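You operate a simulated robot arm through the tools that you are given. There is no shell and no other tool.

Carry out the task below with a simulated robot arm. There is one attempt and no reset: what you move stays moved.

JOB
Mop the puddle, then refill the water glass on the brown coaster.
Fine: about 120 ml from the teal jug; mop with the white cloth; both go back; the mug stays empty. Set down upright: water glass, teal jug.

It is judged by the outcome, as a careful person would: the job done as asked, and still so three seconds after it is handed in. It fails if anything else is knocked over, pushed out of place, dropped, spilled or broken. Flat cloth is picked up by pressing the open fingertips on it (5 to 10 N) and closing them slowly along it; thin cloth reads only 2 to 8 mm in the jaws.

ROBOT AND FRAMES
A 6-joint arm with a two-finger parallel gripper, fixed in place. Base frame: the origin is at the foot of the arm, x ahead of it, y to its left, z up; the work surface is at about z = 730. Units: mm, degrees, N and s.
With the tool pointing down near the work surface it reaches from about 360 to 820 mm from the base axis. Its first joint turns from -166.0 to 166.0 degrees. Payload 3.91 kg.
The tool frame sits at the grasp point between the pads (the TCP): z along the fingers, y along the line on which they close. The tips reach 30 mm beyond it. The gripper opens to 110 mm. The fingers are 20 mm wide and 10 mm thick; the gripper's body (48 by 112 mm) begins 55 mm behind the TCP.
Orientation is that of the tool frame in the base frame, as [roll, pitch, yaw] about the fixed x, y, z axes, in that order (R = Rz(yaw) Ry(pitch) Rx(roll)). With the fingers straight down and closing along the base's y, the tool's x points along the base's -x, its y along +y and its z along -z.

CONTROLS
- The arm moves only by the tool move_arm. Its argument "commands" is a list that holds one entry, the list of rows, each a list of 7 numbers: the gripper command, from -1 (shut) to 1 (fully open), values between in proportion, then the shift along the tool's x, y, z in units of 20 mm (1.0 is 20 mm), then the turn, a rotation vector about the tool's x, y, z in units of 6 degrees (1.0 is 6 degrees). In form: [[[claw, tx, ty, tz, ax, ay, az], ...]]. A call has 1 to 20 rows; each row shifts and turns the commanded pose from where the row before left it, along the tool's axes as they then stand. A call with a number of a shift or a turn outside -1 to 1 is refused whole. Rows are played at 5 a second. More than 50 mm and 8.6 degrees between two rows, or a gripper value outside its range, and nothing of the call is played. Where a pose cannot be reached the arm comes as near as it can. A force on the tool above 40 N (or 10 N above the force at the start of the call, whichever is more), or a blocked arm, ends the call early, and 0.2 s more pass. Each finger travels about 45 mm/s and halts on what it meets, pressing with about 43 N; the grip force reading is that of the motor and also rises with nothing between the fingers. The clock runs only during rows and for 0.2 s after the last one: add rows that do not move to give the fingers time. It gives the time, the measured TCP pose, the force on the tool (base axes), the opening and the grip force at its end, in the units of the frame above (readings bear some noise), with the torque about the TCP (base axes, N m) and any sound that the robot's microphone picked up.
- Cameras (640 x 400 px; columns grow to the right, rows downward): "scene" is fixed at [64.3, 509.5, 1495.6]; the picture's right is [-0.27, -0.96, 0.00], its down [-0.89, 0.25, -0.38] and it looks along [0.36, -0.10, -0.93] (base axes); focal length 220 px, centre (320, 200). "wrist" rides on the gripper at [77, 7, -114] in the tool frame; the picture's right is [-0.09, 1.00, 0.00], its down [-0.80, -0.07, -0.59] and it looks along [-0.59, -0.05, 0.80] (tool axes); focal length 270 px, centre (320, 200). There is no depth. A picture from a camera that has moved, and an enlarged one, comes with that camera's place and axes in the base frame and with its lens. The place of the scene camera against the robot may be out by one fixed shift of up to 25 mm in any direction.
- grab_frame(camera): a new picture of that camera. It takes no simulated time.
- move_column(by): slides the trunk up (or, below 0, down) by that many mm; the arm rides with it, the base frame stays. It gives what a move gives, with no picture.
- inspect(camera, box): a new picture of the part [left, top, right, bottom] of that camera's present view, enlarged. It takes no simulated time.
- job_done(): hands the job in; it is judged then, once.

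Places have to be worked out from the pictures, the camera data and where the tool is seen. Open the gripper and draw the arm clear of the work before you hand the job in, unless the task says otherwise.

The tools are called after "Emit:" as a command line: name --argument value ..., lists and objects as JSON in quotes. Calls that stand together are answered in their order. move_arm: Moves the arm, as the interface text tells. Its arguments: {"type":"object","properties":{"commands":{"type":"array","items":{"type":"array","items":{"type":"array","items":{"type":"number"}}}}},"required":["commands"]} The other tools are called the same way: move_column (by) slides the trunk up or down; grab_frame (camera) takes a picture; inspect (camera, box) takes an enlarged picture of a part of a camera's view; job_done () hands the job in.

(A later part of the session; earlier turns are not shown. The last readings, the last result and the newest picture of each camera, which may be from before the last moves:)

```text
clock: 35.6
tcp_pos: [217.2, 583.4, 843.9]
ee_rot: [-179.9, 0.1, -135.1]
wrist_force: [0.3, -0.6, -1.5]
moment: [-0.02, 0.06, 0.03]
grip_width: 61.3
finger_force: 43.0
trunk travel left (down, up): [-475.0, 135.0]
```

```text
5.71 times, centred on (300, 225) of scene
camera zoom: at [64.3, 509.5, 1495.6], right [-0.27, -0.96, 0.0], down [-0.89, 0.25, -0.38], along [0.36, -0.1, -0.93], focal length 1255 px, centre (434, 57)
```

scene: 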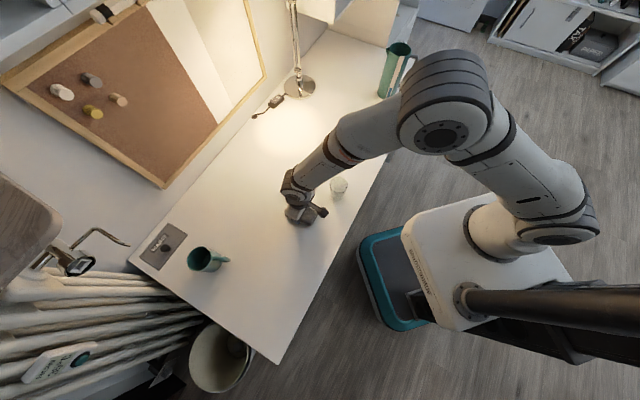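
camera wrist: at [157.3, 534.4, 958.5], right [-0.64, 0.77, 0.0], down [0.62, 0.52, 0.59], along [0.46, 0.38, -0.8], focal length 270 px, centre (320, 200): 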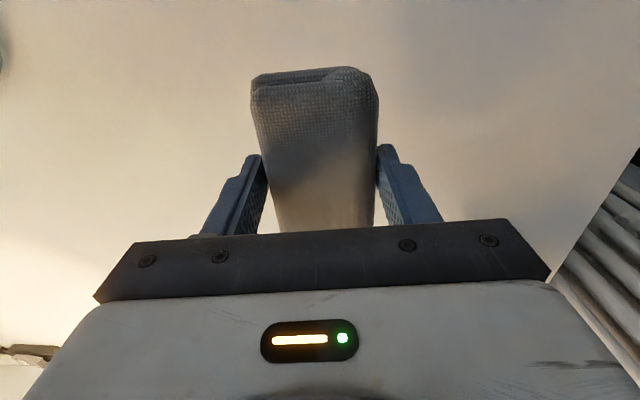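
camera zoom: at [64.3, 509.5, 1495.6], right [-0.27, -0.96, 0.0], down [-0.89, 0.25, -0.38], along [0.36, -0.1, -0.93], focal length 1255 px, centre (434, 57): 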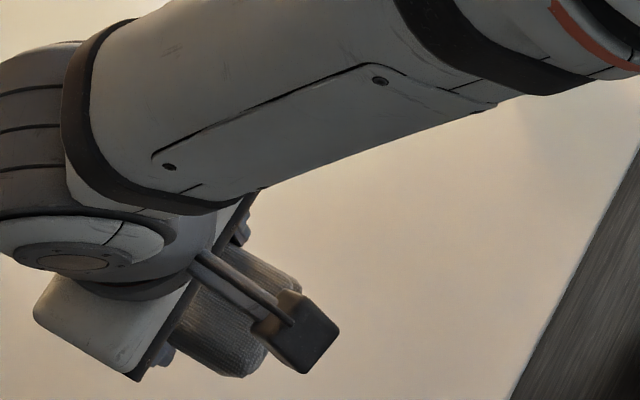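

The puddle spot looks clean from the wrist view. I carry the pad back over its original place and check the wiped area from the scene camera.

Emit:
move_arm --commands '[[[-0.2, 0.303, 0.85, 0, 0, 0, 0], [-0.2, 0.303, 0.85, 0, 0, 0, 0], [-0.2, 0.303, 0.85, 0, 0, 0, 0], [-0.2, 0.303, 0.85, 0, 0, 0, 0], [-0.2, 0.303, 0.85, 0, 0, 0, 0], [-0.2, 0.303, 0.85, 0, 0, 0, 0], [-0.2, 0.303, 0.85, 0, 0, 0, 0], [-0.2, 0.303, 0.85, 0, 0, 0, 0], [-0.2, 0, 0, 0, 0, 0, 0]]]'

Emit:
grab_frame --camera "scene"

Emit:
inspect --camera "scene" --box '[250, 190, 350, 260]'

Emit:
grab_frame --camera "wrist"

```text
clock: 37.6
tcp_pos: [88.5, 644.9, 841.8]
ee_rot: [-180.0, 0.0, -135.1]
wrist_force: [-0.2, -0.1, 0.0]
moment: [0.0, -0.01, 0.01]
grip_width: 61.2
finger_force: 43.0
trunk travel left (down, up): [-475.0, 135.0]
```

```text
taken
```

scene: 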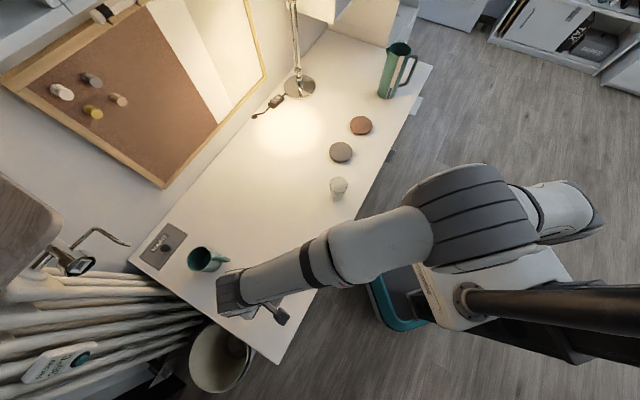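

```text
5.71 times, centred on (300, 225) of scene
camera zoom: at [64.3, 509.5, 1495.6], right [-0.27, -0.96, 0.0], down [-0.89, 0.25, -0.38], along [0.36, -0.1, -0.93], focal length 1255 px, centre (434, 57)
```

zoom: 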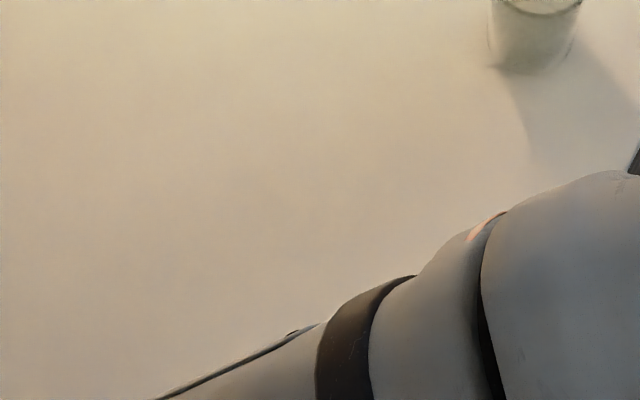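

```text
taken
camera wrist: at [27.6, 595.6, 957.3], right [-0.64, 0.77, 0.0], down [0.62, 0.52, 0.59], along [0.46, 0.38, -0.8], focal length 270 px, centre (320, 200)
```

wrist: 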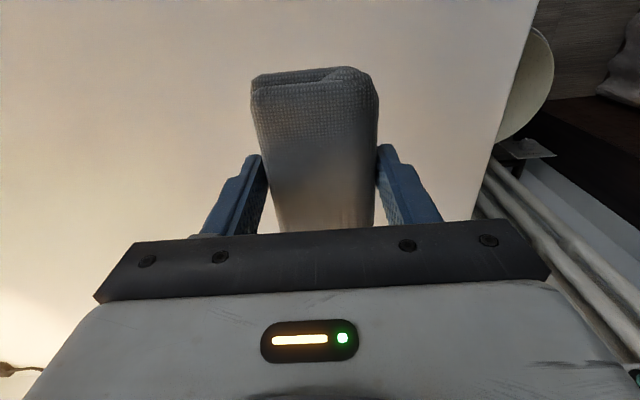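

The wiped area looks clean from the scene camera too. I lower the pad back to its spot.

Emit:
move_arm --commands '[[[-0.2, 0, 0, 1, 0, 0, 0], [-0.2, 0, 0, 1, 0, 0, 0], [-0.2, 0, 0, 1, 0, 0, 0], [-0.2, 0.05, 0, 0.6, 0, 0, 0], [-0.2, 0, 0, 0.15, 0, 0, 0], [-0.2, 0, 0, 0, 0, 0, 0]]]'

```text
clock: 39.0
tcp_pos: [88.5, 644.9, 768.7]
ee_rot: [-180.0, 0.0, -135.2]
wrist_force: [0.4, 0.8, -0.5]
moment: [0.01, -0.02, 0.0]
grip_width: 61.3
finger_force: 43.3
trunk travel left (down, up): [-475.0, 135.0]
```

Emit:
move_arm --commands '[[[-0.2, 0.05, 0, 0.1, 0, 0, 0], [-0.2, 0, 0, 0.08, 0, 0, 0], [-0.2, 0, 0, 0, 0, 0, 0]]]'

```text
clock: 39.8
tcp_pos: [86.6, 644.6, 764.0]
ee_rot: [-180.0, 0.0, -135.1]
wrist_force: [0.2, 0.7, -0.8]
moment: [-0.01, -0.01, 0.03]
grip_width: 61.1
finger_force: 43.4
trunk travel left (down, up): [-475.0, 135.0]
```

Emit:
move_arm --commands '[[[-0.2, 0, 0, 0.06, 0, 0, 0], [-0.2, 0, 0, 0, 0, 0, 0]]]'

```text
clock: 40.4
tcp_pos: [86.6, 644.8, 764.8]
ee_rot: [-179.9, 0.0, -135.2]
wrist_force: [0.1, -0.4, 1.1]
moment: [-0.07, 0.04, 0.04]
grip_width: 61.4
finger_force: 42.8
trunk travel left (down, up): [-475.0, 135.0]
```

The pad is touching the table (force just turning positive). I open the jaws and rise straight up.

Emit:
move_arm --commands '[[[0.2, 0, 0, 0, 0, 0, 0], [0.5, 0, 0, 0, 0, 0, 0], [1, 0, 0, 0, 0, 0, 0], [1, 0, 0, 0, 0, 0, 0], [1, 0, 0, -0.5, 0, 0, 0], [1, 0, 0, -1, 0, 0, 0], [1, 0, 0, -1, 0, 0, 0], [1, 0, 0, -1, 0, 0, 0], [1, 0, 0, -1, 0, 0, 0], [1, 0, 0, -1, 0, 0, 0], [1, 0, 0, -1, 0, 0, 0], [1, 0, 0, -1, 0, 0, 0], [1, 0, 0, -1, 0, 0, 0], [1, 0, 0, 0, 0, 0, 0]]]'

Emit:
grab_frame --camera "wrist"

```text
clock: 43.4
tcp_pos: [87.2, 640.5, 933.8]
ee_rot: [-179.9, 0.0, -135.1]
wrist_force: [0.5, -0.4, -0.8]
moment: [0.02, 0.0, -0.03]
grip_width: 110.1
finger_force: 0.1
trunk travel left (down, up): [-475.0, 135.0]
```

```text
taken
camera wrist: at [26.7, 591.3, 1048.5], right [-0.64, 0.77, 0.0], down [0.62, 0.52, 0.59], along [0.46, 0.38, -0.8], focal length 270 px, centre (320, 200)
```

wrist: 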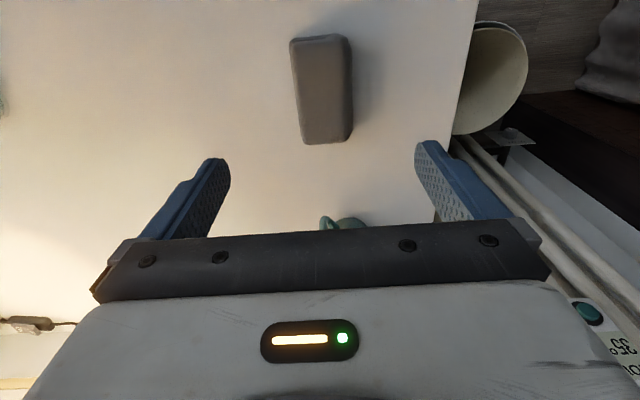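

The puddle is gone and the pad is back in place. Next I'll survey the coaster and jug, travelling at safe height on the robot's side of the lamp.

Emit:
move_arm --commands '[[[1, -0.129, -0.978, -0.165, 0, 0, 0], [1, -0.129, -0.978, -0.165, 0, 0, 0], [1, -0.129, -0.978, -0.165, 0, 0, 0], [1, -0.129, -0.978, -0.165, 0, 0, 0], [1, -0.129, -0.978, -0.165, 0, 0, 0], [1, -0.129, -0.978, -0.165, 0, 0, 0], [1, -0.129, -0.978, -0.165, 0, 0, 0], [1, -0.129, -0.978, -0.165, 0, 0, 0], [1, -0.129, -0.978, -0.165, 0, 0, 0], [1, -0.129, -0.978, -0.165, 0, 0, 0], [1, -0.129, -0.978, -0.165, 0, 0, 0], [1, -0.129, -0.978, -0.165, 0, 0, 0], [1, -0.129, -0.978, -0.165, 0, 0, 0], [1, -0.129, -0.978, -0.165, 0, 0, 0], [1, -0.129, -0.978, -0.165, 0, 0, 0], [1, -0.129, -0.978, -0.165, 0, 0, 0], [1, -0.129, -0.978, -0.165, 0, 0, 0], [1, -0.129, -0.978, -0.165, 0, 0, 0], [1, -0.129, -0.978, -0.165, 0, 0, 0], [1, -0.129, -0.978, -0.165, 0, 0, 0]]]'

Emit:
grab_frame --camera "wrist"

Emit:
grab_frame --camera "scene"

```text
clock: 47.6
tcp_pos: [398.4, 401.7, 999.0]
ee_rot: [-179.9, 0.0, -135.1]
wrist_force: [0.5, -0.6, -0.1]
moment: [0.0, 0.02, 0.04]
grip_width: 110.0
finger_force: 0.0
trunk travel left (down, up): [-475.0, 135.0]
```

```text
taken
camera wrist: at [338.5, 352.1, 1115.1], right [-0.64, 0.77, 0.0], down [0.62, 0.52, 0.59], along [0.46, 0.38, -0.8], focal length 270 px, centre (320, 200)
```

wrist: 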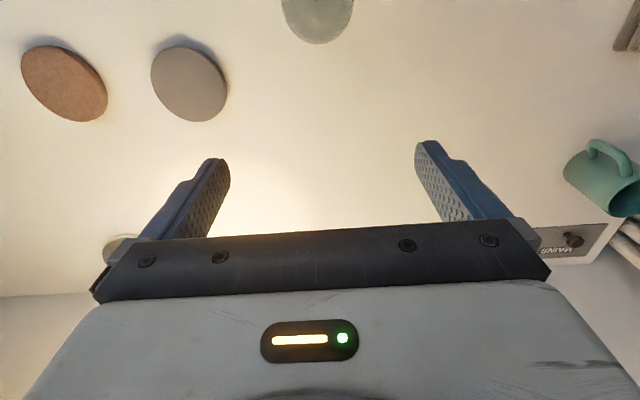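

```text
taken
```

scene: 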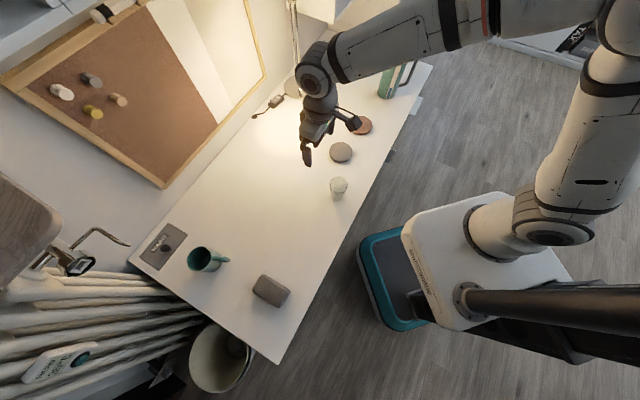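

The puddle area is clean and the cloth is back in place in the scene view. From this view I get the brown coaster at about (621, 149) and the grey one at about (517, 276). Now I move above the glass for a precise look.

Emit:
move_arm --commands '[[[1, 0.75, 0.04, 0.49, 0, 0, 0], [1, 0.75, 0.04, 0.49, 0, 0, 0], [1, 0.75, 0.04, 0.49, 0, 0, 0], [1, 0.75, 0.04, 0.49, 0, 0, 0], [1, 0.75, 0.04, 0.49, 0, 0, 0], [1, 0, 0, 0, 0, 0, 0]]]'

Emit:
grab_frame --camera "wrist"

Emit:
inspect --camera "wrist" --box '[240, 20, 400, 150]'

```text
clock: 49.0
tcp_pos: [341.4, 351.1, 951.1]
ee_rot: [-180.0, 0.0, -135.1]
wrist_force: [0.4, 0.1, -0.2]
moment: [0.0, -0.01, -0.01]
grip_width: 109.9
finger_force: 0.2
trunk travel left (down, up): [-475.0, 135.0]
```

```text
taken
camera wrist: at [281.4, 302.0, 1065.8], right [-0.64, 0.77, 0.0], down [0.62, 0.52, 0.59], along [0.46, 0.38, -0.8], focal length 270 px, centre (320, 200)
```

wrist: 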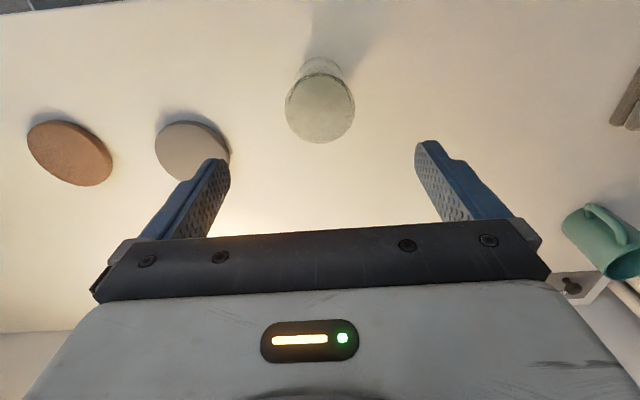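

```text
3.08 times, centred on (320, 85) of wrist
camera zoom: at [281.4, 302.0, 1065.8], right [-0.64, 0.77, 0.0], down [0.62, 0.52, 0.59], along [0.46, 0.38, -0.8], focal length 832 px, centre (320, 554)
```

zoom: 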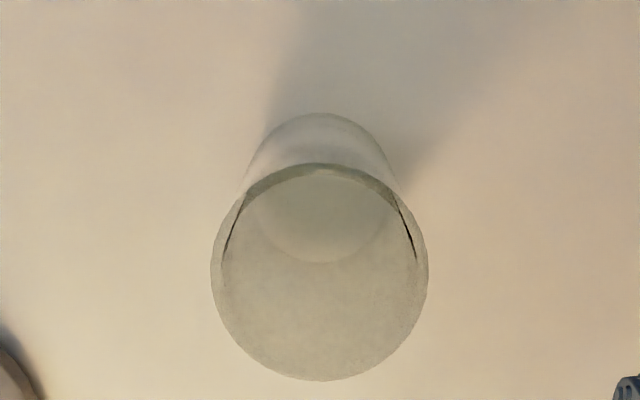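

The view confirms an open upright glass centred at about (341, 353). I descend with the jaws open around it to TCP z≈790.

Emit:
move_arm --commands '[[[1, 0, 0.05, 1, 0, 0, 0], [1, 0, 0, 1, 0, 0, 0], [1, 0, 0, 1, 0, 0, 0], [1, 0, 0, 1, 0, 0, 0], [1, 0, 0, 1, 0, 0, 0], [1, 0, 0, 1, 0, 0, 0], [1, 0, 0, 0, 0, 0, 0]]]'

Emit:
grab_frame --camera "wrist"

Emit:
inspect --camera "scene" --box '[290, 140, 390, 220]'

```text
clock: 50.6
tcp_pos: [345.2, 352.4, 830.6]
ee_rot: [-180.0, -0.1, -135.1]
wrist_force: [-0.1, -0.8, -0.7]
moment: [0.01, -0.02, 0.02]
grip_width: 110.0
finger_force: 0.0
trunk travel left (down, up): [-475.0, 135.0]
```

```text
taken
camera wrist: at [284.5, 302.9, 946.0], right [-0.64, 0.77, 0.0], down [0.62, 0.51, 0.59], along [0.46, 0.38, -0.8], focal length 270 px, centre (320, 200)
```

wrist: 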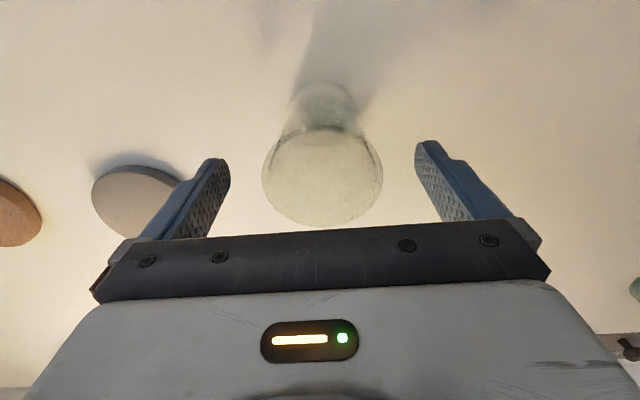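

```text
5.00 times, centred on (340, 180) of scene
camera zoom: at [64.3, 509.5, 1495.6], right [-0.27, -0.96, 0.0], down [-0.89, 0.25, -0.38], along [0.36, -0.1, -0.93], focal length 1098 px, centre (220, 300)
```

zoom: 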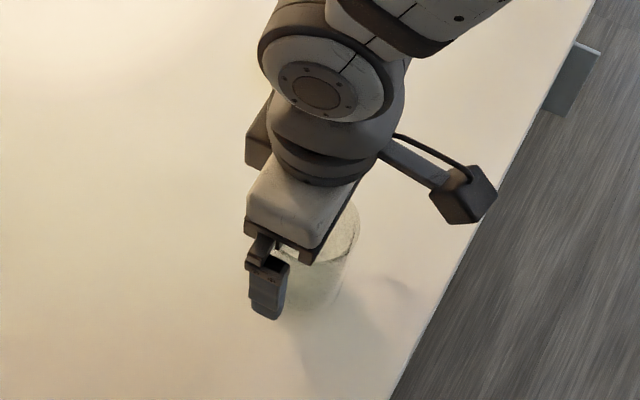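

The glass centre is about 6 mm toward the robot from the TCP, so I correct that and go down to z≈790.

Emit:
move_arm --commands '[[[1, 0.3, 0.03, 0, 0, 0, 0], [1, 0, 0, 1, 0, 0, 0], [1, 0, 0, 1, 0, 0, 0], [1, 0, 0, 0, 0, 0, 0]]]'

Emit:
grab_frame --camera "wrist"

```text
clock: 51.6
tcp_pos: [337.3, 349.2, 791.2]
ee_rot: [180.0, 0.0, -135.1]
wrist_force: [-0.1, -0.8, 0.1]
moment: [-0.01, 0.0, -0.02]
grip_width: 110.1
finger_force: 0.1
trunk travel left (down, up): [-475.0, 135.0]
```

```text
taken
camera wrist: at [277.9, 298.7, 906.1], right [-0.64, 0.77, 0.0], down [0.62, 0.52, 0.59], along [0.46, 0.38, -0.8], focal length 270 px, centre (320, 200)
```

wrist: 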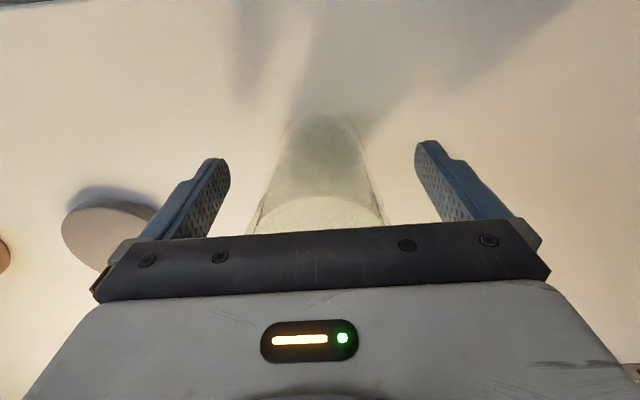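

The glass is centred between the fingers. I close in small steps and watch the grip readings.

Emit:
move_arm --commands '[[[0.6, 0, 0, 0, 0, 0, 0], [0.4, 0, 0, 0, 0, 0, 0], [0.25, 0, 0, 0, 0, 0, 0], [0.15, 0, 0, 0, 0, 0, 0], [0.1, 0, 0, 0, 0, 0, 0], [0.06, 0, 0, 0, 0, 0, 0], [0.06, 0, 0, 0, 0, 0, 0]]]'

```text
clock: 53.2
tcp_pos: [338.6, 348.8, 792.4]
ee_rot: [180.0, 0.0, -135.1]
wrist_force: [-0.2, -0.3, 0.0]
moment: [0.01, -0.01, -0.03]
grip_width: 61.2
finger_force: 42.4
trunk travel left (down, up): [-475.0, 135.0]
```

The glass is held at 61 mm. I lift it slowly and check.

Emit:
move_arm --commands '[[[0, 0, 0, -0.3, 0, 0, 0], [0, 0, 0, -0.7, 0, 0, 0], [0, 0, 0, -1, 0, 0, 0], [0, 0, 0, -1, 0, 0, 0], [0, 0, 0, -1, 0, 0, 0], [0, 0, 0, -1, 0, 0, 0], [0, 0, 0, 0, 0, 0, 0]]]'

Emit:
grab_frame --camera "wrist"

Emit:
inspect --camera "scene" --box '[290, 120, 410, 220]'

```text
clock: 54.8
tcp_pos: [337.5, 347.3, 891.3]
ee_rot: [180.0, 0.0, -135.1]
wrist_force: [-0.1, -0.5, -1.3]
moment: [0.0, 0.02, 0.01]
grip_width: 60.8
finger_force: 43.0
trunk travel left (down, up): [-475.0, 135.0]
```

```text
taken
camera wrist: at [276.0, 298.2, 1006.5], right [-0.64, 0.77, 0.0], down [0.62, 0.52, 0.59], along [0.46, 0.38, -0.8], focal length 270 px, centre (320, 200)
```

wrist: 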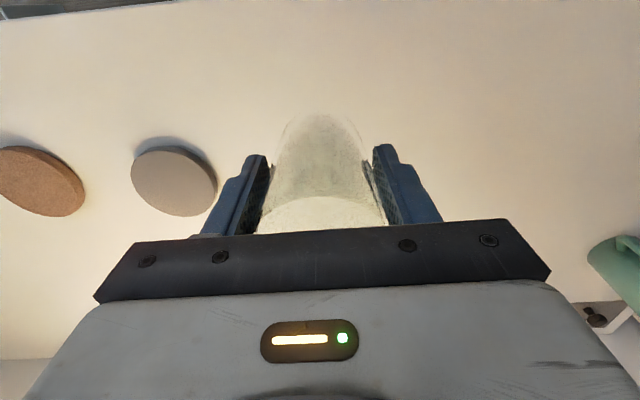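

```text
4.00 times, centred on (350, 170) of scene
camera zoom: at [64.3, 509.5, 1495.6], right [-0.27, -0.96, 0.0], down [-0.89, 0.25, -0.38], along [0.36, -0.1, -0.93], focal length 878 px, centre (200, 320)
```

zoom: 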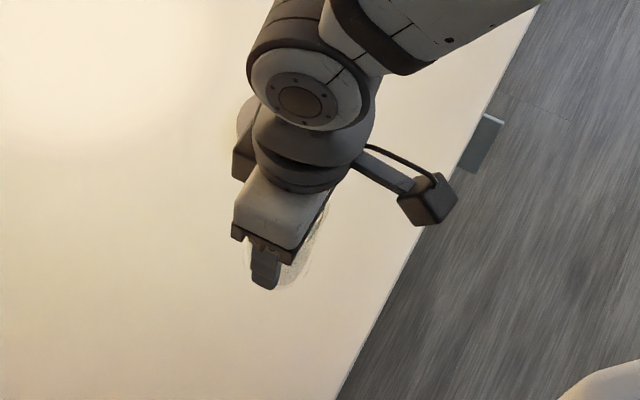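

The glass is held upright 100 mm up. I turn the wrist 30° and carry it to hover over the brown coaster.

Emit:
move_arm --commands '[[[0, 0, 0, 0, 0, 0, 1], [0, 0, 0, 0, 0, 0, 1], [0, 0, 0, 0, 0, 0, 1], [0, 0, 0, 0, 0, 0, 1], [0, 0, 0, 0, 0, 0, 1], [0, 0, 0, 0, 0, 0, 0]]]'

Emit:
move_arm --commands '[[[0, -0.4, -0.5, 0, 0, 0, 0], [0, -0.696, -0.825, 0, 0, 0, 0], [0, -0.696, -0.825, 0, 0, 0, 0], [0, -0.696, -0.825, 0, 0, 0, 0], [0, -0.696, -0.825, 0, 0, 0, 0], [0, -0.696, -0.825, 0, 0, 0, 0], [0, -0.696, -0.825, 0, 0, 0, 0], [0, -0.696, -0.825, 0, 0, 0, 0], [0, -0.696, -0.825, 0, 0, 0, 0], [0, -0.696, -0.825, 0, 0, 0, 0], [0, -0.696, -0.825, 0, 0, 0, 0], [0, -0.696, -0.825, 0, 0, 0, 0], [0, -0.696, -0.825, 0, 0, 0, 0], [0, -0.696, -0.825, 0, 0, 0, 0], [0, -0.696, -0.825, 0, 0, 0, 0], [0, -0.696, -0.825, 0, 0, 0, 0], [0, -0.3, -0.325, 0, 0, 0, 0], [0, 0, 0, 0, 0, 0, 0]]]'

Emit:
grab_frame --camera "wrist"

Emit:
grab_frame --camera "scene"

```text
clock: 56.2
tcp_pos: [338.7, 349.9, 891.2]
ee_rot: [179.9, 0.0, -165.2]
wrist_force: [-0.5, -0.7, -1.6]
moment: [-0.04, 0.0, -0.01]
grip_width: 60.8
finger_force: 43.1
trunk travel left (down, up): [-475.0, 135.0]
```

```text
clock: 60.0
tcp_pos: [622.9, 152.0, 890.7]
ee_rot: [-180.0, 0.0, -165.0]
wrist_force: [-0.2, -0.4, -1.6]
moment: [0.02, 0.01, 0.0]
grip_width: 60.9
finger_force: 43.1
trunk travel left (down, up): [-475.0, 135.0]
```

```text
taken
camera wrist: at [545.1, 138.4, 1005.0], right [-0.17, 0.99, 0.0], down [0.79, 0.14, 0.59], along [0.59, 0.1, -0.8], focal length 270 px, centre (320, 200)
```

wrist: 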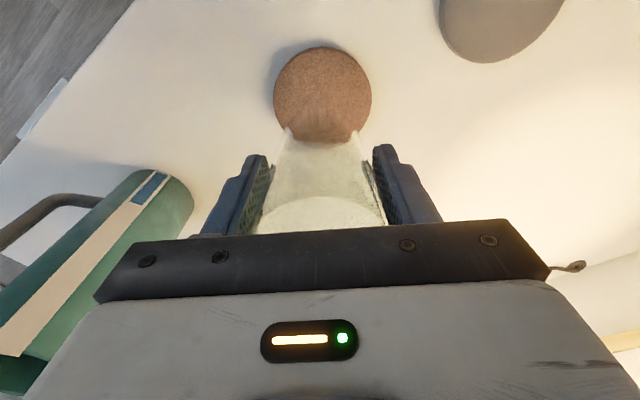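

```text
taken
```

scene: 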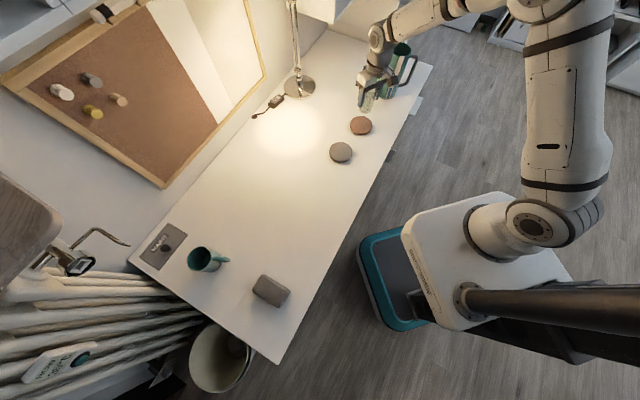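

The coaster's centre is about 6 mm toward the robot and 4 mm left of the TCP. I correct and lower the glass to just above the coaster.

Emit:
move_arm --commands '[[[0, 0.29, 0.2, 0, 0, 0, 0], [0, 0, 0, 1, 0, 0, 0], [0, 0, 0, 1, 0, 0, 0], [0, 0, 0, 1, 0, 0, 0], [0, 0, 0, 0.6, 0, 0, 0], [0, 0, 0, 0, 0, 0, 0]]]'

Emit:
grab_frame --camera "wrist"

Emit:
inspect --camera "wrist" --box '[230, 60, 410, 240]'

```text
clock: 61.4
tcp_pos: [614.0, 152.6, 819.2]
ee_rot: [180.0, 0.0, -165.0]
wrist_force: [-0.3, 0.3, -2.2]
moment: [0.0, 0.0, -0.03]
grip_width: 60.9
finger_force: 43.2
trunk travel left (down, up): [-475.0, 135.0]
```

```text
taken
camera wrist: at [537.5, 140.1, 934.1], right [-0.17, 0.99, 0.0], down [0.79, 0.14, 0.59], along [0.59, 0.1, -0.8], focal length 270 px, centre (320, 200)
```

wrist: 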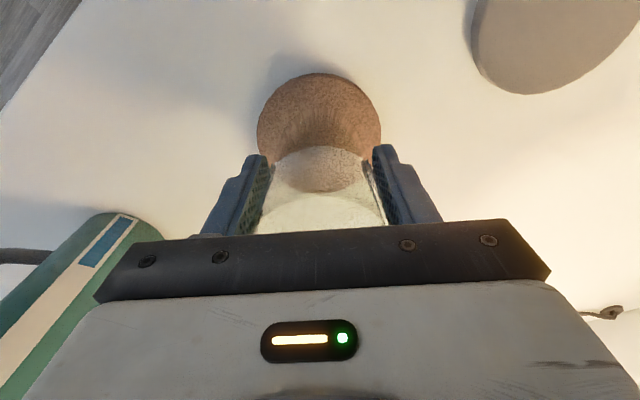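

```text
2.22 times, centred on (320, 150) of wrist
camera zoom: at [537.5, 140.1, 934.1], right [-0.17, 0.99, 0.0], down [0.79, 0.14, 0.59], along [0.59, 0.1, -0.8], focal length 601 px, centre (320, 311)
```

zoom: 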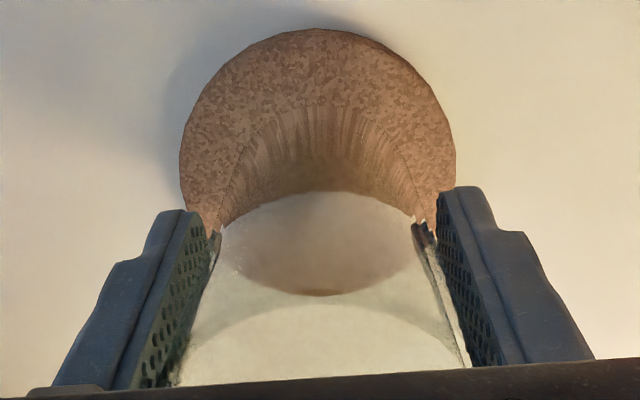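

Coaster and glass are now aligned within a couple of mm. I lower in small steps until contact.

Emit:
move_arm --commands '[[[0, 0, 0, 0.2, 0, 0, 0], [0, 0, 0, 0.2, 0, 0, 0], [0, 0, 0, 0, 0, 0, 0]]]'

```text
clock: 62.2
tcp_pos: [614.4, 153.7, 810.3]
ee_rot: [180.0, 0.0, -165.0]
wrist_force: [0.9, 0.9, -2.0]
moment: [-0.04, -0.01, -0.03]
grip_width: 61.0
finger_force: 43.2
trunk travel left (down, up): [-475.0, 135.0]
```

Emit:
move_arm --commands '[[[0, 0, 0, 0.1, 0, 0, 0], [0, 0, 0, 0.08, 0, 0, 0], [0, 0, 0, 0, 0, 0, 0]]]'

```text
clock: 63.0
tcp_pos: [615.1, 152.2, 808.2]
ee_rot: [179.9, -0.1, -165.1]
wrist_force: [-0.1, 0.0, 1.6]
moment: [0.11, 0.02, 0.02]
grip_width: 61.1
finger_force: 43.4
trunk travel left (down, up): [-475.0, 135.0]
```

Emit:
move_arm --commands '[[[0, 0, 0, 0.03, 0, 0, 0], [0, 0, 0, 0, 0, 0, 0]]]'

Emit:
inspect --camera "wrist" --box '[230, 60, 410, 240]'

```text
clock: 63.6
tcp_pos: [614.8, 153.2, 808.1]
ee_rot: [-180.0, 0.1, -165.0]
wrist_force: [1.3, -1.3, 6.8]
moment: [-0.01, -0.06, 0.02]
grip_width: 60.8
finger_force: 42.9
trunk travel left (down, up): [-475.0, 135.0]
```

```text
2.22 times, centred on (320, 150) of wrist
camera zoom: at [537.7, 139.7, 922.1], right [-0.17, 0.99, 0.0], down [0.79, 0.14, 0.6], along [0.59, 0.1, -0.8], focal length 601 px, centre (320, 311)
```

zoom: 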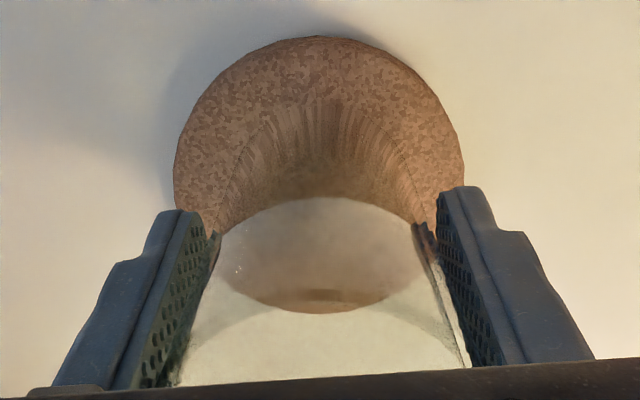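

The glass sits on the coaster with light contact. I open the jaws and rise straight up.

Emit:
move_arm --commands '[[[0.2, 0, 0, 0, 0, 0, 0], [0.4, 0, 0, 0, 0, 0, 0], [0.8, 0, 0, 0, 0, 0, 0], [0.8, 0, 0, 0, 0, 0, 0], [0.8, 0, 0, -0.5, 0, 0, 0], [0.8, 0, 0, -1, 0, 0, 0], [0.8, 0, 0, -1, 0, 0, 0], [0.8, 0, 0, -1, 0, 0, 0], [0.8, 0, 0, -1, 0, 0, 0], [0.8, 0, 0, -1, 0, 0, 0], [1, 0, 0, -1, 0, 0, 0], [1, 0, 0, -1, 0, 0, 0], [1, 0, 0, -1, 0, 0, 0], [1, 0, 0, 0, 0, 0, 0]]]'

Emit:
grab_frame --camera "wrist"

Emit:
grab_frame --camera "scene"

```text
clock: 66.6
tcp_pos: [615.8, 156.1, 977.2]
ee_rot: [-180.0, 0.1, -165.2]
wrist_force: [-0.6, 0.3, 0.2]
moment: [-0.01, -0.02, -0.02]
grip_width: 110.2
finger_force: 0.1
trunk travel left (down, up): [-475.0, 135.0]
```

```text
taken
camera wrist: at [538.1, 142.3, 1091.6], right [-0.17, 0.99, 0.0], down [0.79, 0.14, 0.59], along [0.59, 0.1, -0.8], focal length 270 px, centre (320, 200)
```

wrist: 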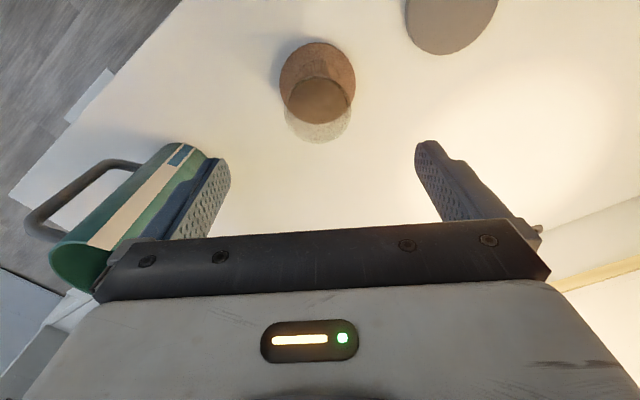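

```text
taken
```

scene: 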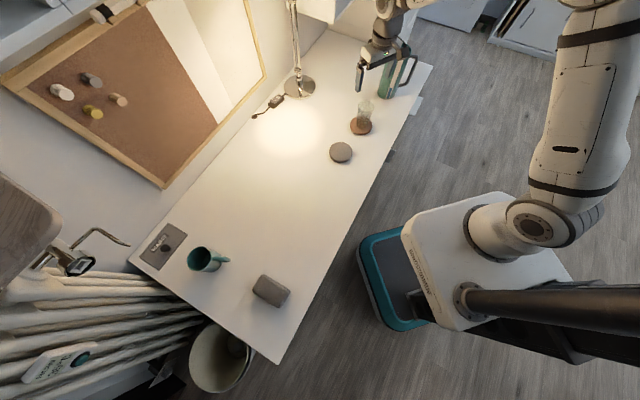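

The glass stands upright on the brown coaster. Next I go up and over toward the jug to see its mouth, spout and handle from above.

Emit:
move_arm --commands '[[[1, 0, 0, -1, 0, 0, 0], [1, 0, 0, -1, 0, 0, 0], [1, 0, 0, -1, 0, 0, 0], [1, 0, 0, -1, 0, 0, 0], [1, 0, 0, -1, 0, 0, 0], [1, 0, 0, -1, 0, 0, 0], [1, -0.18, -0.96, 0, 0, 0, 0], [1, -0.18, -0.96, 0, 0, 0, 0], [1, -0.18, -0.96, 0, 0, 0, 0], [1, -0.18, -0.96, 0, 0, 0, 0], [1, -0.18, -0.96, 0, 0, 0, 0], [1, -0.18, -0.96, 0, 0, 0, 0], [1, -0.18, -0.96, 0, 0, 0, 0], [1, -0.18, -0.96, 0, 0, 0, 0], [1, -0.18, -0.96, 0, 0, 0, 0], [1, -0.18, -0.96, 0, 0, 0, 0], [1, 0, 0, 0, 0, 0, 0.83], [1, 0, 0, 0, 0, 0, 0.83], [1, 0, 0, 0, 0, 0, 0.83], [1, 0, 0, 0, 0, 0, 0]]]'

Emit:
grab_frame --camera "wrist"

Emit:
grab_frame --camera "scene"

```text
clock: 70.8
tcp_pos: [699.0, -22.7, 1095.9]
ee_rot: [179.9, 0.0, 179.9]
wrist_force: [0.8, 0.6, 0.0]
moment: [-0.01, -0.01, 0.02]
grip_width: 110.3
finger_force: 0.1
trunk travel left (down, up): [-475.0, 135.0]
```

```text
taken
camera wrist: at [620.6, -15.8, 1211.2], right [0.09, 1.0, 0.0], down [0.8, -0.07, 0.59], along [0.59, -0.05, -0.8], focal length 270 px, centre (320, 200)
```

wrist: 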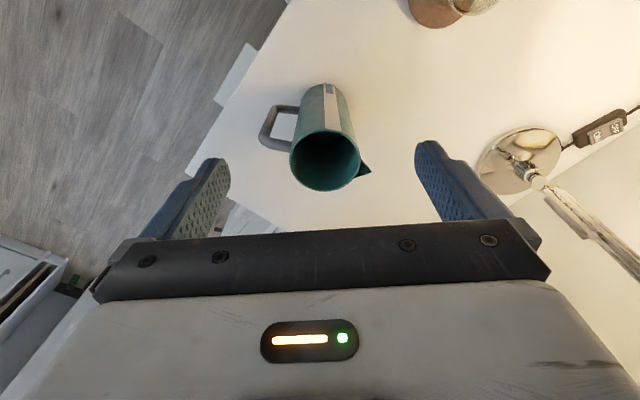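

```text
taken
```

scene: 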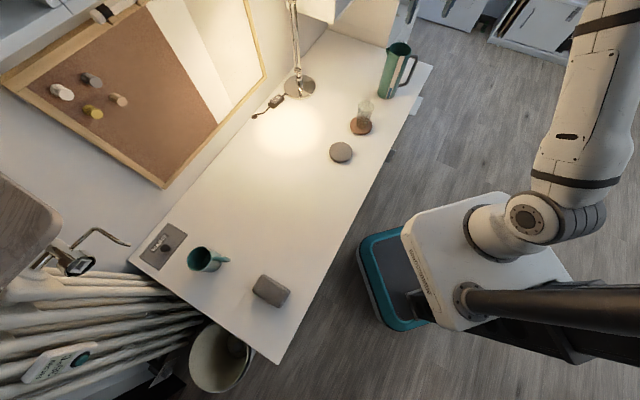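

Emit:
inspect --camera "wrist" --box '[240, 60, 400, 220]'

Emit:
inspect --camera "scene" --box '[335, 20, 445, 150]'

```text
2.50 times, centred on (320, 140) of wrist
camera zoom: at [620.6, -15.8, 1211.2], right [0.09, 1.0, 0.0], down [0.8, -0.07, 0.59], along [0.59, -0.05, -0.8], focal length 676 px, centre (320, 350)
```

zoom: 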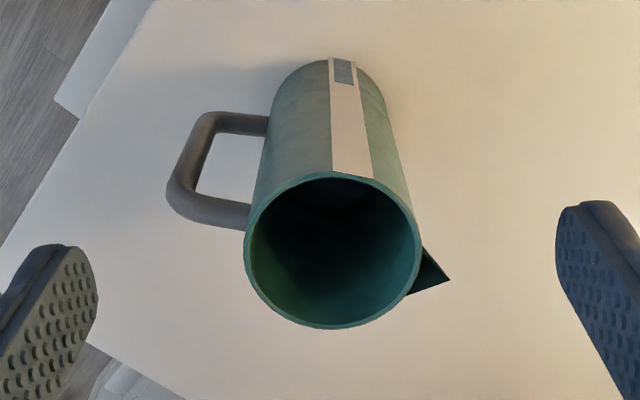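

```text
3.08 times, centred on (390, 85) of scene
camera zoom: at [64.3, 509.5, 1495.6], right [-0.27, -0.96, 0.0], down [-0.89, 0.25, -0.38], along [0.36, -0.1, -0.93], focal length 676 px, centre (105, 554)
```

zoom: 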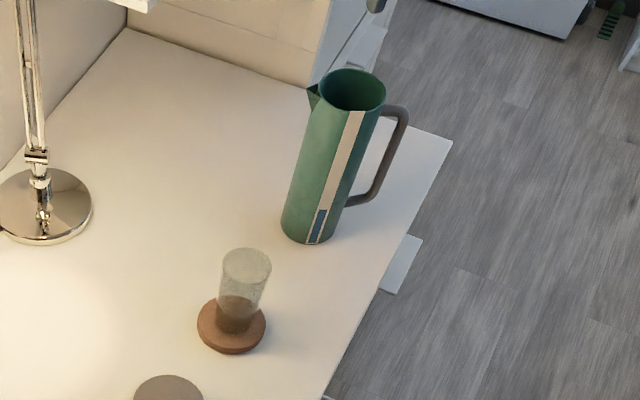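

Jug: cylinder about 80 mm wide, axis near (768, -21), rim at z≈937, spout pointing to azimuth ≈69°, handle opposite. Before planning the pour I want to know where the lamp head hangs, so I'll back off and tilt the wrist camera up to look.

Emit:
move_arm --commands '[[[1, 1, 0.4, 0, 0, 0, 0], [1, 1, 0.4, 0, 0, 0, 0], [1, 1, 0.4, 0, 0, 0, 0], [1, 1, 0.4, 0, 0, 0, 0], [1, 1, 0.4, 0, 0, 0, 0], [1, 1, 0.4, 0, 0, 0, 0], [1, 1, 0.4, 0, 0, 0, 0], [1, 1, 0.4, 0, 0, 0, 0], [1, 1, 0.4, 0, 0, 0, 0], [1, 0, 0, 0, 0, 0, -0.95], [1, 0, 0, 0, 0, 0, -0.95], [1, 0, 0, 0, 0, 0, -0.95], [1, 0, 0, 0, 0, 0, -0.95], [1, 0, 0, 0, 0, 0, -0.95], [1, 0, 0, 0, 0, 0, -0.95], [1, 0, 0, 0, 0, 0, -0.95]]]'

Emit:
move_arm --commands '[[[1, 0, 0, 0, 0, -1, 0], [1, 0, 0, 0, 0, -1, 0], [1, 0, 0, 0, 0, -1, 0], [1, 0, 0, 0, 0, -1, 0], [1, 0, 0, 0, 0, -1, 0], [1, 0, 0, 0, 0, -1, 0], [1, 0, 0, 0, 0, -1, 0], [1, 0, 0, 0, 0, -1, 0], [1, 0, 0, 0, 0, 0, 0]]]'

Emit:
grab_frame --camera "wrist"

Emit:
grab_frame --camera "scene"

```text
clock: 74.2
tcp_pos: [518.6, 49.3, 1096.9]
ee_rot: [180.0, 0.0, -140.1]
wrist_force: [0.7, 0.1, 0.0]
moment: [0.05, -0.01, -0.01]
grip_width: 109.9
finger_force: 0.0
trunk travel left (down, up): [-475.0, 135.0]
```

```text
clock: 76.2
tcp_pos: [518.9, 49.9, 1097.1]
ee_rot: [-180.0, 48.2, -140.1]
wrist_force: [0.3, 0.4, -0.2]
moment: [-0.03, 0.01, -0.02]
grip_width: 110.1
finger_force: 0.0
trunk travel left (down, up): [-475.0, 135.0]
```

```text
taken
camera wrist: at [408.6, -32.2, 1116.6], right [-0.59, 0.8, 0.07], down [0.12, 0.01, 0.99], along [0.8, 0.6, -0.1], focal length 270 px, centre (320, 200)
```

wrist: 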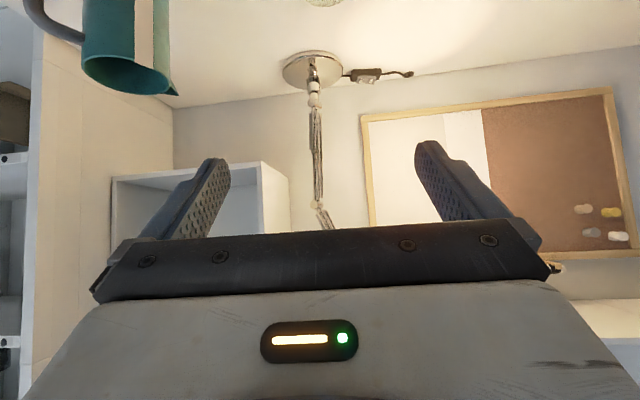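

```text
taken
```

scene: 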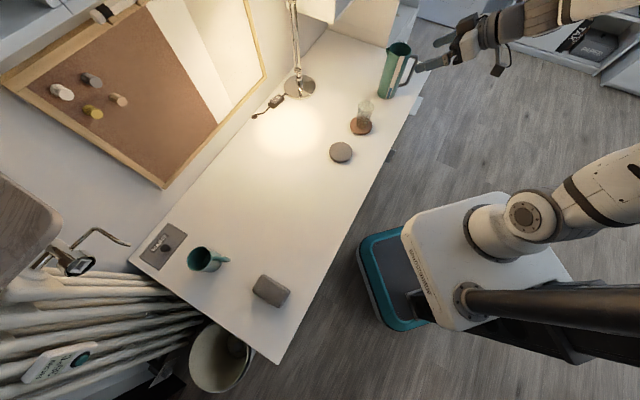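

The lamp pole rises at about (920, 350) to an elbow near z≈1090; the head is still hidden by the gripper. I tilt up a little more to see it.

Emit:
move_arm --commands '[[[1, 0, 0, 0, 0, -1, 0], [1, 0, 0, 0, 0, -1, 0], [1, 0, 0, 0, 0, -1, 0], [1, 0, 0, 0, 0, -1, 0], [1, 0, 0, 0, 0, -1, 0], [1, 0, 0, 0, 0, 0, 0]]]'

Emit:
grab_frame --camera "wrist"

```text
clock: 77.6
tcp_pos: [518.3, 49.4, 1095.8]
ee_rot: [179.9, 78.1, -140.3]
wrist_force: [-0.7, 0.4, -0.5]
moment: [-0.03, 0.01, -0.03]
grip_width: 109.9
finger_force: 0.1
trunk travel left (down, up): [-475.0, 135.0]
```

```text
taken
camera wrist: at [414.7, -27.6, 1045.0], right [-0.62, 0.78, 0.09], down [-0.27, -0.32, 0.91], along [0.73, 0.54, 0.41], focal length 270 px, centre (320, 200)
```

wrist: 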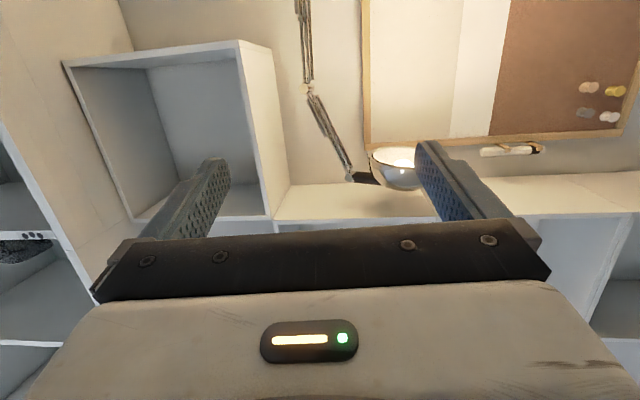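

The lamp head hangs around (700, 370) with its underside near z≈1190, so I'll keep the hand well away from it. I level the tool and move over the coaster area, to dry-run the pouring orientation with the empty gripper.

Emit:
move_arm --commands '[[[1, 0, 0, 0, 0, 1, 0], [1, 0, 0, 0, 0, 1, 0], [1, 0, 0, 0, 0, 1, 0], [1, 0, 0, 0, 0, 1, 0], [1, 0, 0, 0, 0, 1, 0], [1, 0, 0, 0, 0, 1, 0], [1, 0, 0, 0, 0, 1, 0], [1, 0, 0, 0, 0, 1, 0], [1, 0, 0, 0, 0, 1, 0], [1, 0, 0, 0, 0, 1, 0], [1, 0, 0, 0, 0, 1, 0], [1, 0, 0, 0, 0, 1, 0], [1, 0, 0, 0, 0, 1, 0], [1, -0.861, -0.273, 0.5, 0, 0, 0], [1, -0.861, -0.273, 0.5, 0, 0, 0], [1, -0.861, -0.273, 0.5, 0, 0, 0], [1, -0.861, -0.273, 0.5, 0, 0, 0], [1, -0.861, -0.273, 0.5, 0, 0, 0], [1, -0.861, -0.273, 0.5, 0, 0, 0], [1, -0.861, -0.273, 0.5, 0, 0, 0]]]'

Emit:
move_arm --commands '[[[1, 0, 0, 0, 0, 0, -0.972], [1, 0, 0, 0, 0, 0, -0.972], [1, 0, 0, 0, 0, 0, -0.972], [1, 0, 0, 0, 0, 0, -0.972], [1, 0, 0, 0, 0, 0, -0.972], [1, 0, 0, 0, 0, 0, -0.972], [1, 0, 0, 0, 0, 0, -0.972], [1, 0, 0, 0, 0, 0, -0.972], [1, 0, 0, 0, 0, 0, -0.972], [1, 0, 0, 0, 0, 0, -0.972], [1, 0, 0, 0, 0, 0, -0.972], [1, 0, 0, 0, 0, 0, -0.972], [1, 0, 0, 0, 0, 0, 0]]]'

Emit:
grab_frame --camera "scene"

```text
clock: 81.8
tcp_pos: [638.4, 98.7, 1027.2]
ee_rot: [-180.0, 0.1, -140.2]
wrist_force: [0.6, -0.1, 0.6]
moment: [-0.03, 0.0, -0.02]
grip_width: 110.1
finger_force: 0.1
trunk travel left (down, up): [-475.0, 135.0]
```

```text
clock: 84.6
tcp_pos: [635.3, 97.0, 1027.4]
ee_rot: [180.0, 0.0, -70.1]
wrist_force: [0.1, 0.0, 0.2]
moment: [-0.01, 0.01, -0.01]
grip_width: 109.9
finger_force: 0.1
trunk travel left (down, up): [-475.0, 135.0]
```

```text
taken
```

scene: 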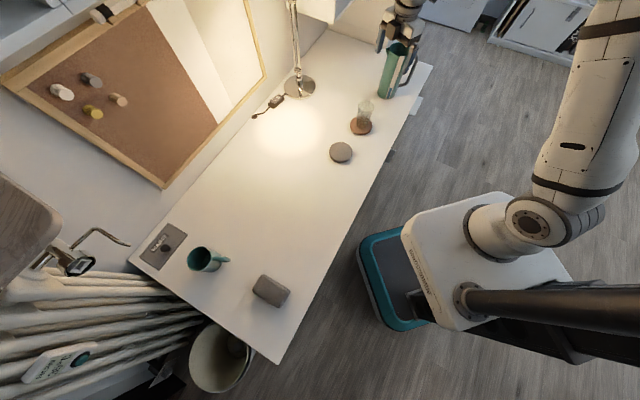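

Yaw -70° is reachable. Now I dry-run the pour tilt of about 78° with the empty gripper at this height.

Emit:
move_arm --commands '[[[1, 0, 0, 0, 0, 1, 0], [1, 0, 0, 0, 0, 1, 0], [1, 0, 0, 0, 0, 1, 0], [1, 0, 0, 0, 0, 1, 0], [1, 0, 0, 0, 0, 1, 0], [1, 0, 0, 0, 0, 1, 0], [1, 0, 0, 0, 0, 1, 0], [1, 0, 0, 0, 0, 1, 0], [1, 0, 0, 0, 0, 1, 0], [1, 0, 0, 0, 0, 1, 0], [1, 0, 0, 0, 0, 1, 0], [1, 0, 0, 0, 0, 1, 0], [1, 0, 0, 0, 0, 1, 0], [1, 0, 0, 0, 0, 0, 0]]]'

Emit:
grab_frame --camera "scene"

Emit:
grab_frame --camera "wrist"

```text
clock: 87.6
tcp_pos: [634.7, 97.5, 1027.5]
ee_rot: [180.0, -78.0, -70.2]
wrist_force: [0.6, -0.2, 0.8]
moment: [-0.01, -0.02, 0.02]
grip_width: 109.9
finger_force: 0.1
trunk travel left (down, up): [-475.0, 135.0]
```

```text
taken
```

scene: 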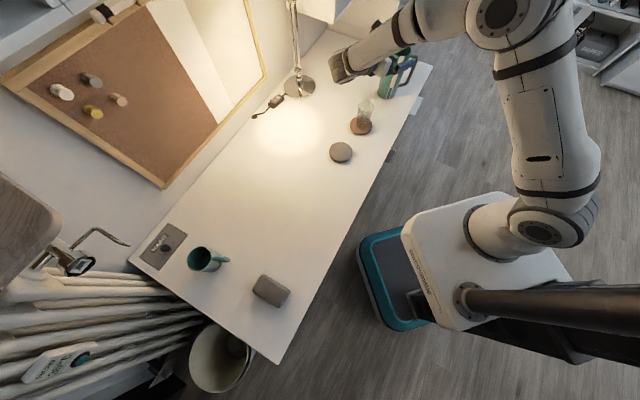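

```text
taken
camera wrist: at [595.0, 185.8, 1126.4], right [-0.94, -0.32, -0.09], down [-0.19, 0.73, -0.66], along [0.27, -0.61, -0.75], focal length 270 px, centre (320, 200)
```

wrist: 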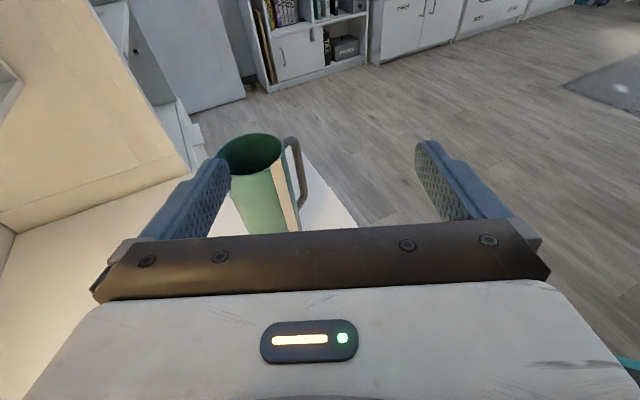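

The pouring orientation is fully reachable and the scene camera keeps a view of the glass. I zoom on the jug mouth for any visible water level.

Emit:
inspect --camera "wrist" --box '[205, 125, 315, 235]'

Emit:
inspect --camera "scene" --box '[340, 80, 400, 150]'

```text
3.64 times, centred on (260, 180) of wrist
camera zoom: at [595.0, 185.8, 1126.4], right [-0.94, -0.32, -0.09], down [-0.19, 0.73, -0.66], along [0.27, -0.61, -0.75], focal length 983 px, centre (538, 273)
```

zoom: 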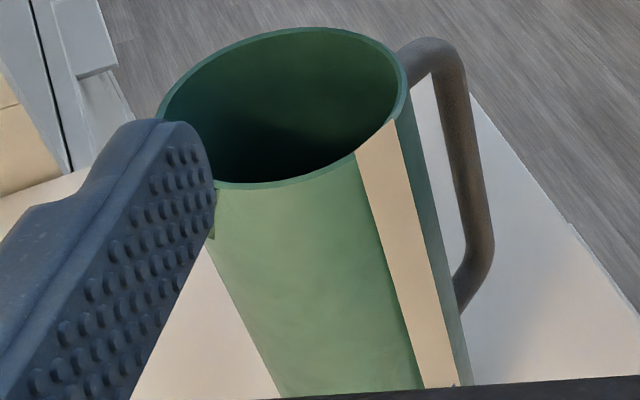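

```text
5.71 times, centred on (370, 115) of scene
camera zoom: at [64.3, 509.5, 1495.6], right [-0.27, -0.96, 0.0], down [-0.89, 0.25, -0.38], along [0.36, -0.1, -0.93], focal length 1255 px, centre (34, 686)
```

zoom: 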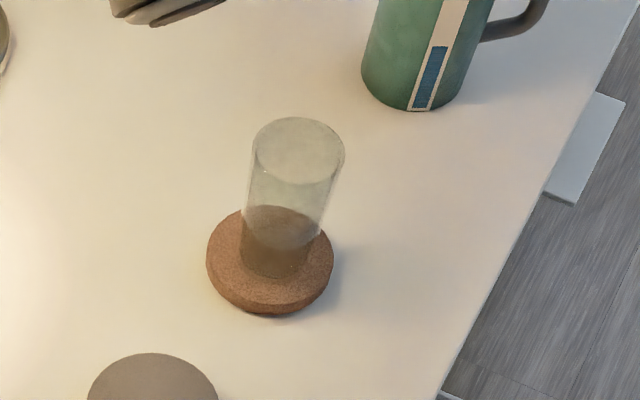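

The jug's stripe has a blue part up to about a quarter of its height, probably a level window, so the jug likely holds about 250–300 ml. That means pouring should start near 75–80° of tilt. I untilt and move above the jug.

Emit:
move_arm --commands '[[[1, 0, 0, 0, 0, -1, 0], [1, 0, 0, 0, 0, -1, 0], [1, 0, 0, 0, 0, -1, 0], [1, 0, 0, 0, 0, -1, 0], [1, 0, 0, 0, 0, -1, 0], [1, 0, 0, 0, 0, -1, 0], [1, 0, 0, 0, 0, -1, 0], [1, 0, 0, 0, 0, -1, 0], [1, 0, 0, 0, 0, -1, 0], [1, 0, 0, 0, 0, -1, 0], [1, 0, 0, 0, 0, -1, 0], [1, 0, 0, 0, 0, -1, 0], [1, 0, 0, 0, 0, -1, 0], [1, 0, 0, -1, 0, 0, 0], [1, 0, 0, -1, 0, 0, 0]]]'

Emit:
move_arm --commands '[[[1, 0, 0, 0, 0, 0, 0.976], [1, 0, 0, 0, 0, 0, 0.976], [1, 0, 0, 0, 0, 0, 0.976], [1, 0, 0, 0, 0, 0, 0.976], [1, 0, 0, 0, 0, 0, 0.976], [1, 0, 0, 0, 0, 0, 0.976], [1, 0, 0, 0, 0, 0, 0.976], [1, 0, 0, 0, 0, 0, 0]]]'

Emit:
grab_frame --camera "wrist"

```text
clock: 90.8
tcp_pos: [636.3, 97.5, 1066.9]
ee_rot: [-180.0, 0.0, -70.1]
wrist_force: [-0.4, 0.6, -0.2]
moment: [-0.01, 0.0, -0.02]
grip_width: 109.9
finger_force: 0.1
trunk travel left (down, up): [-475.0, 135.0]
```

```text
clock: 92.6
tcp_pos: [636.1, 98.4, 1066.6]
ee_rot: [-180.0, 0.0, -111.2]
wrist_force: [-0.4, -0.8, -0.6]
moment: [-0.02, -0.02, -0.01]
grip_width: 110.3
finger_force: 0.1
trunk travel left (down, up): [-475.0, 135.0]
```

```text
taken
camera wrist: at [600.6, 28.5, 1181.2], right [-0.9, 0.44, 0.0], down [0.36, 0.72, 0.59], along [0.26, 0.53, -0.8], focal length 270 px, centre (320, 200)
```

wrist: 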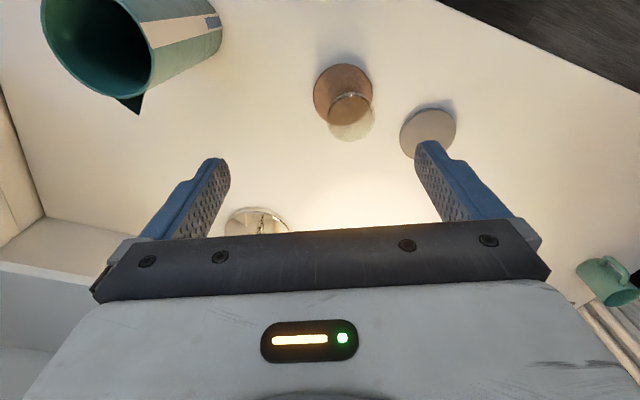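

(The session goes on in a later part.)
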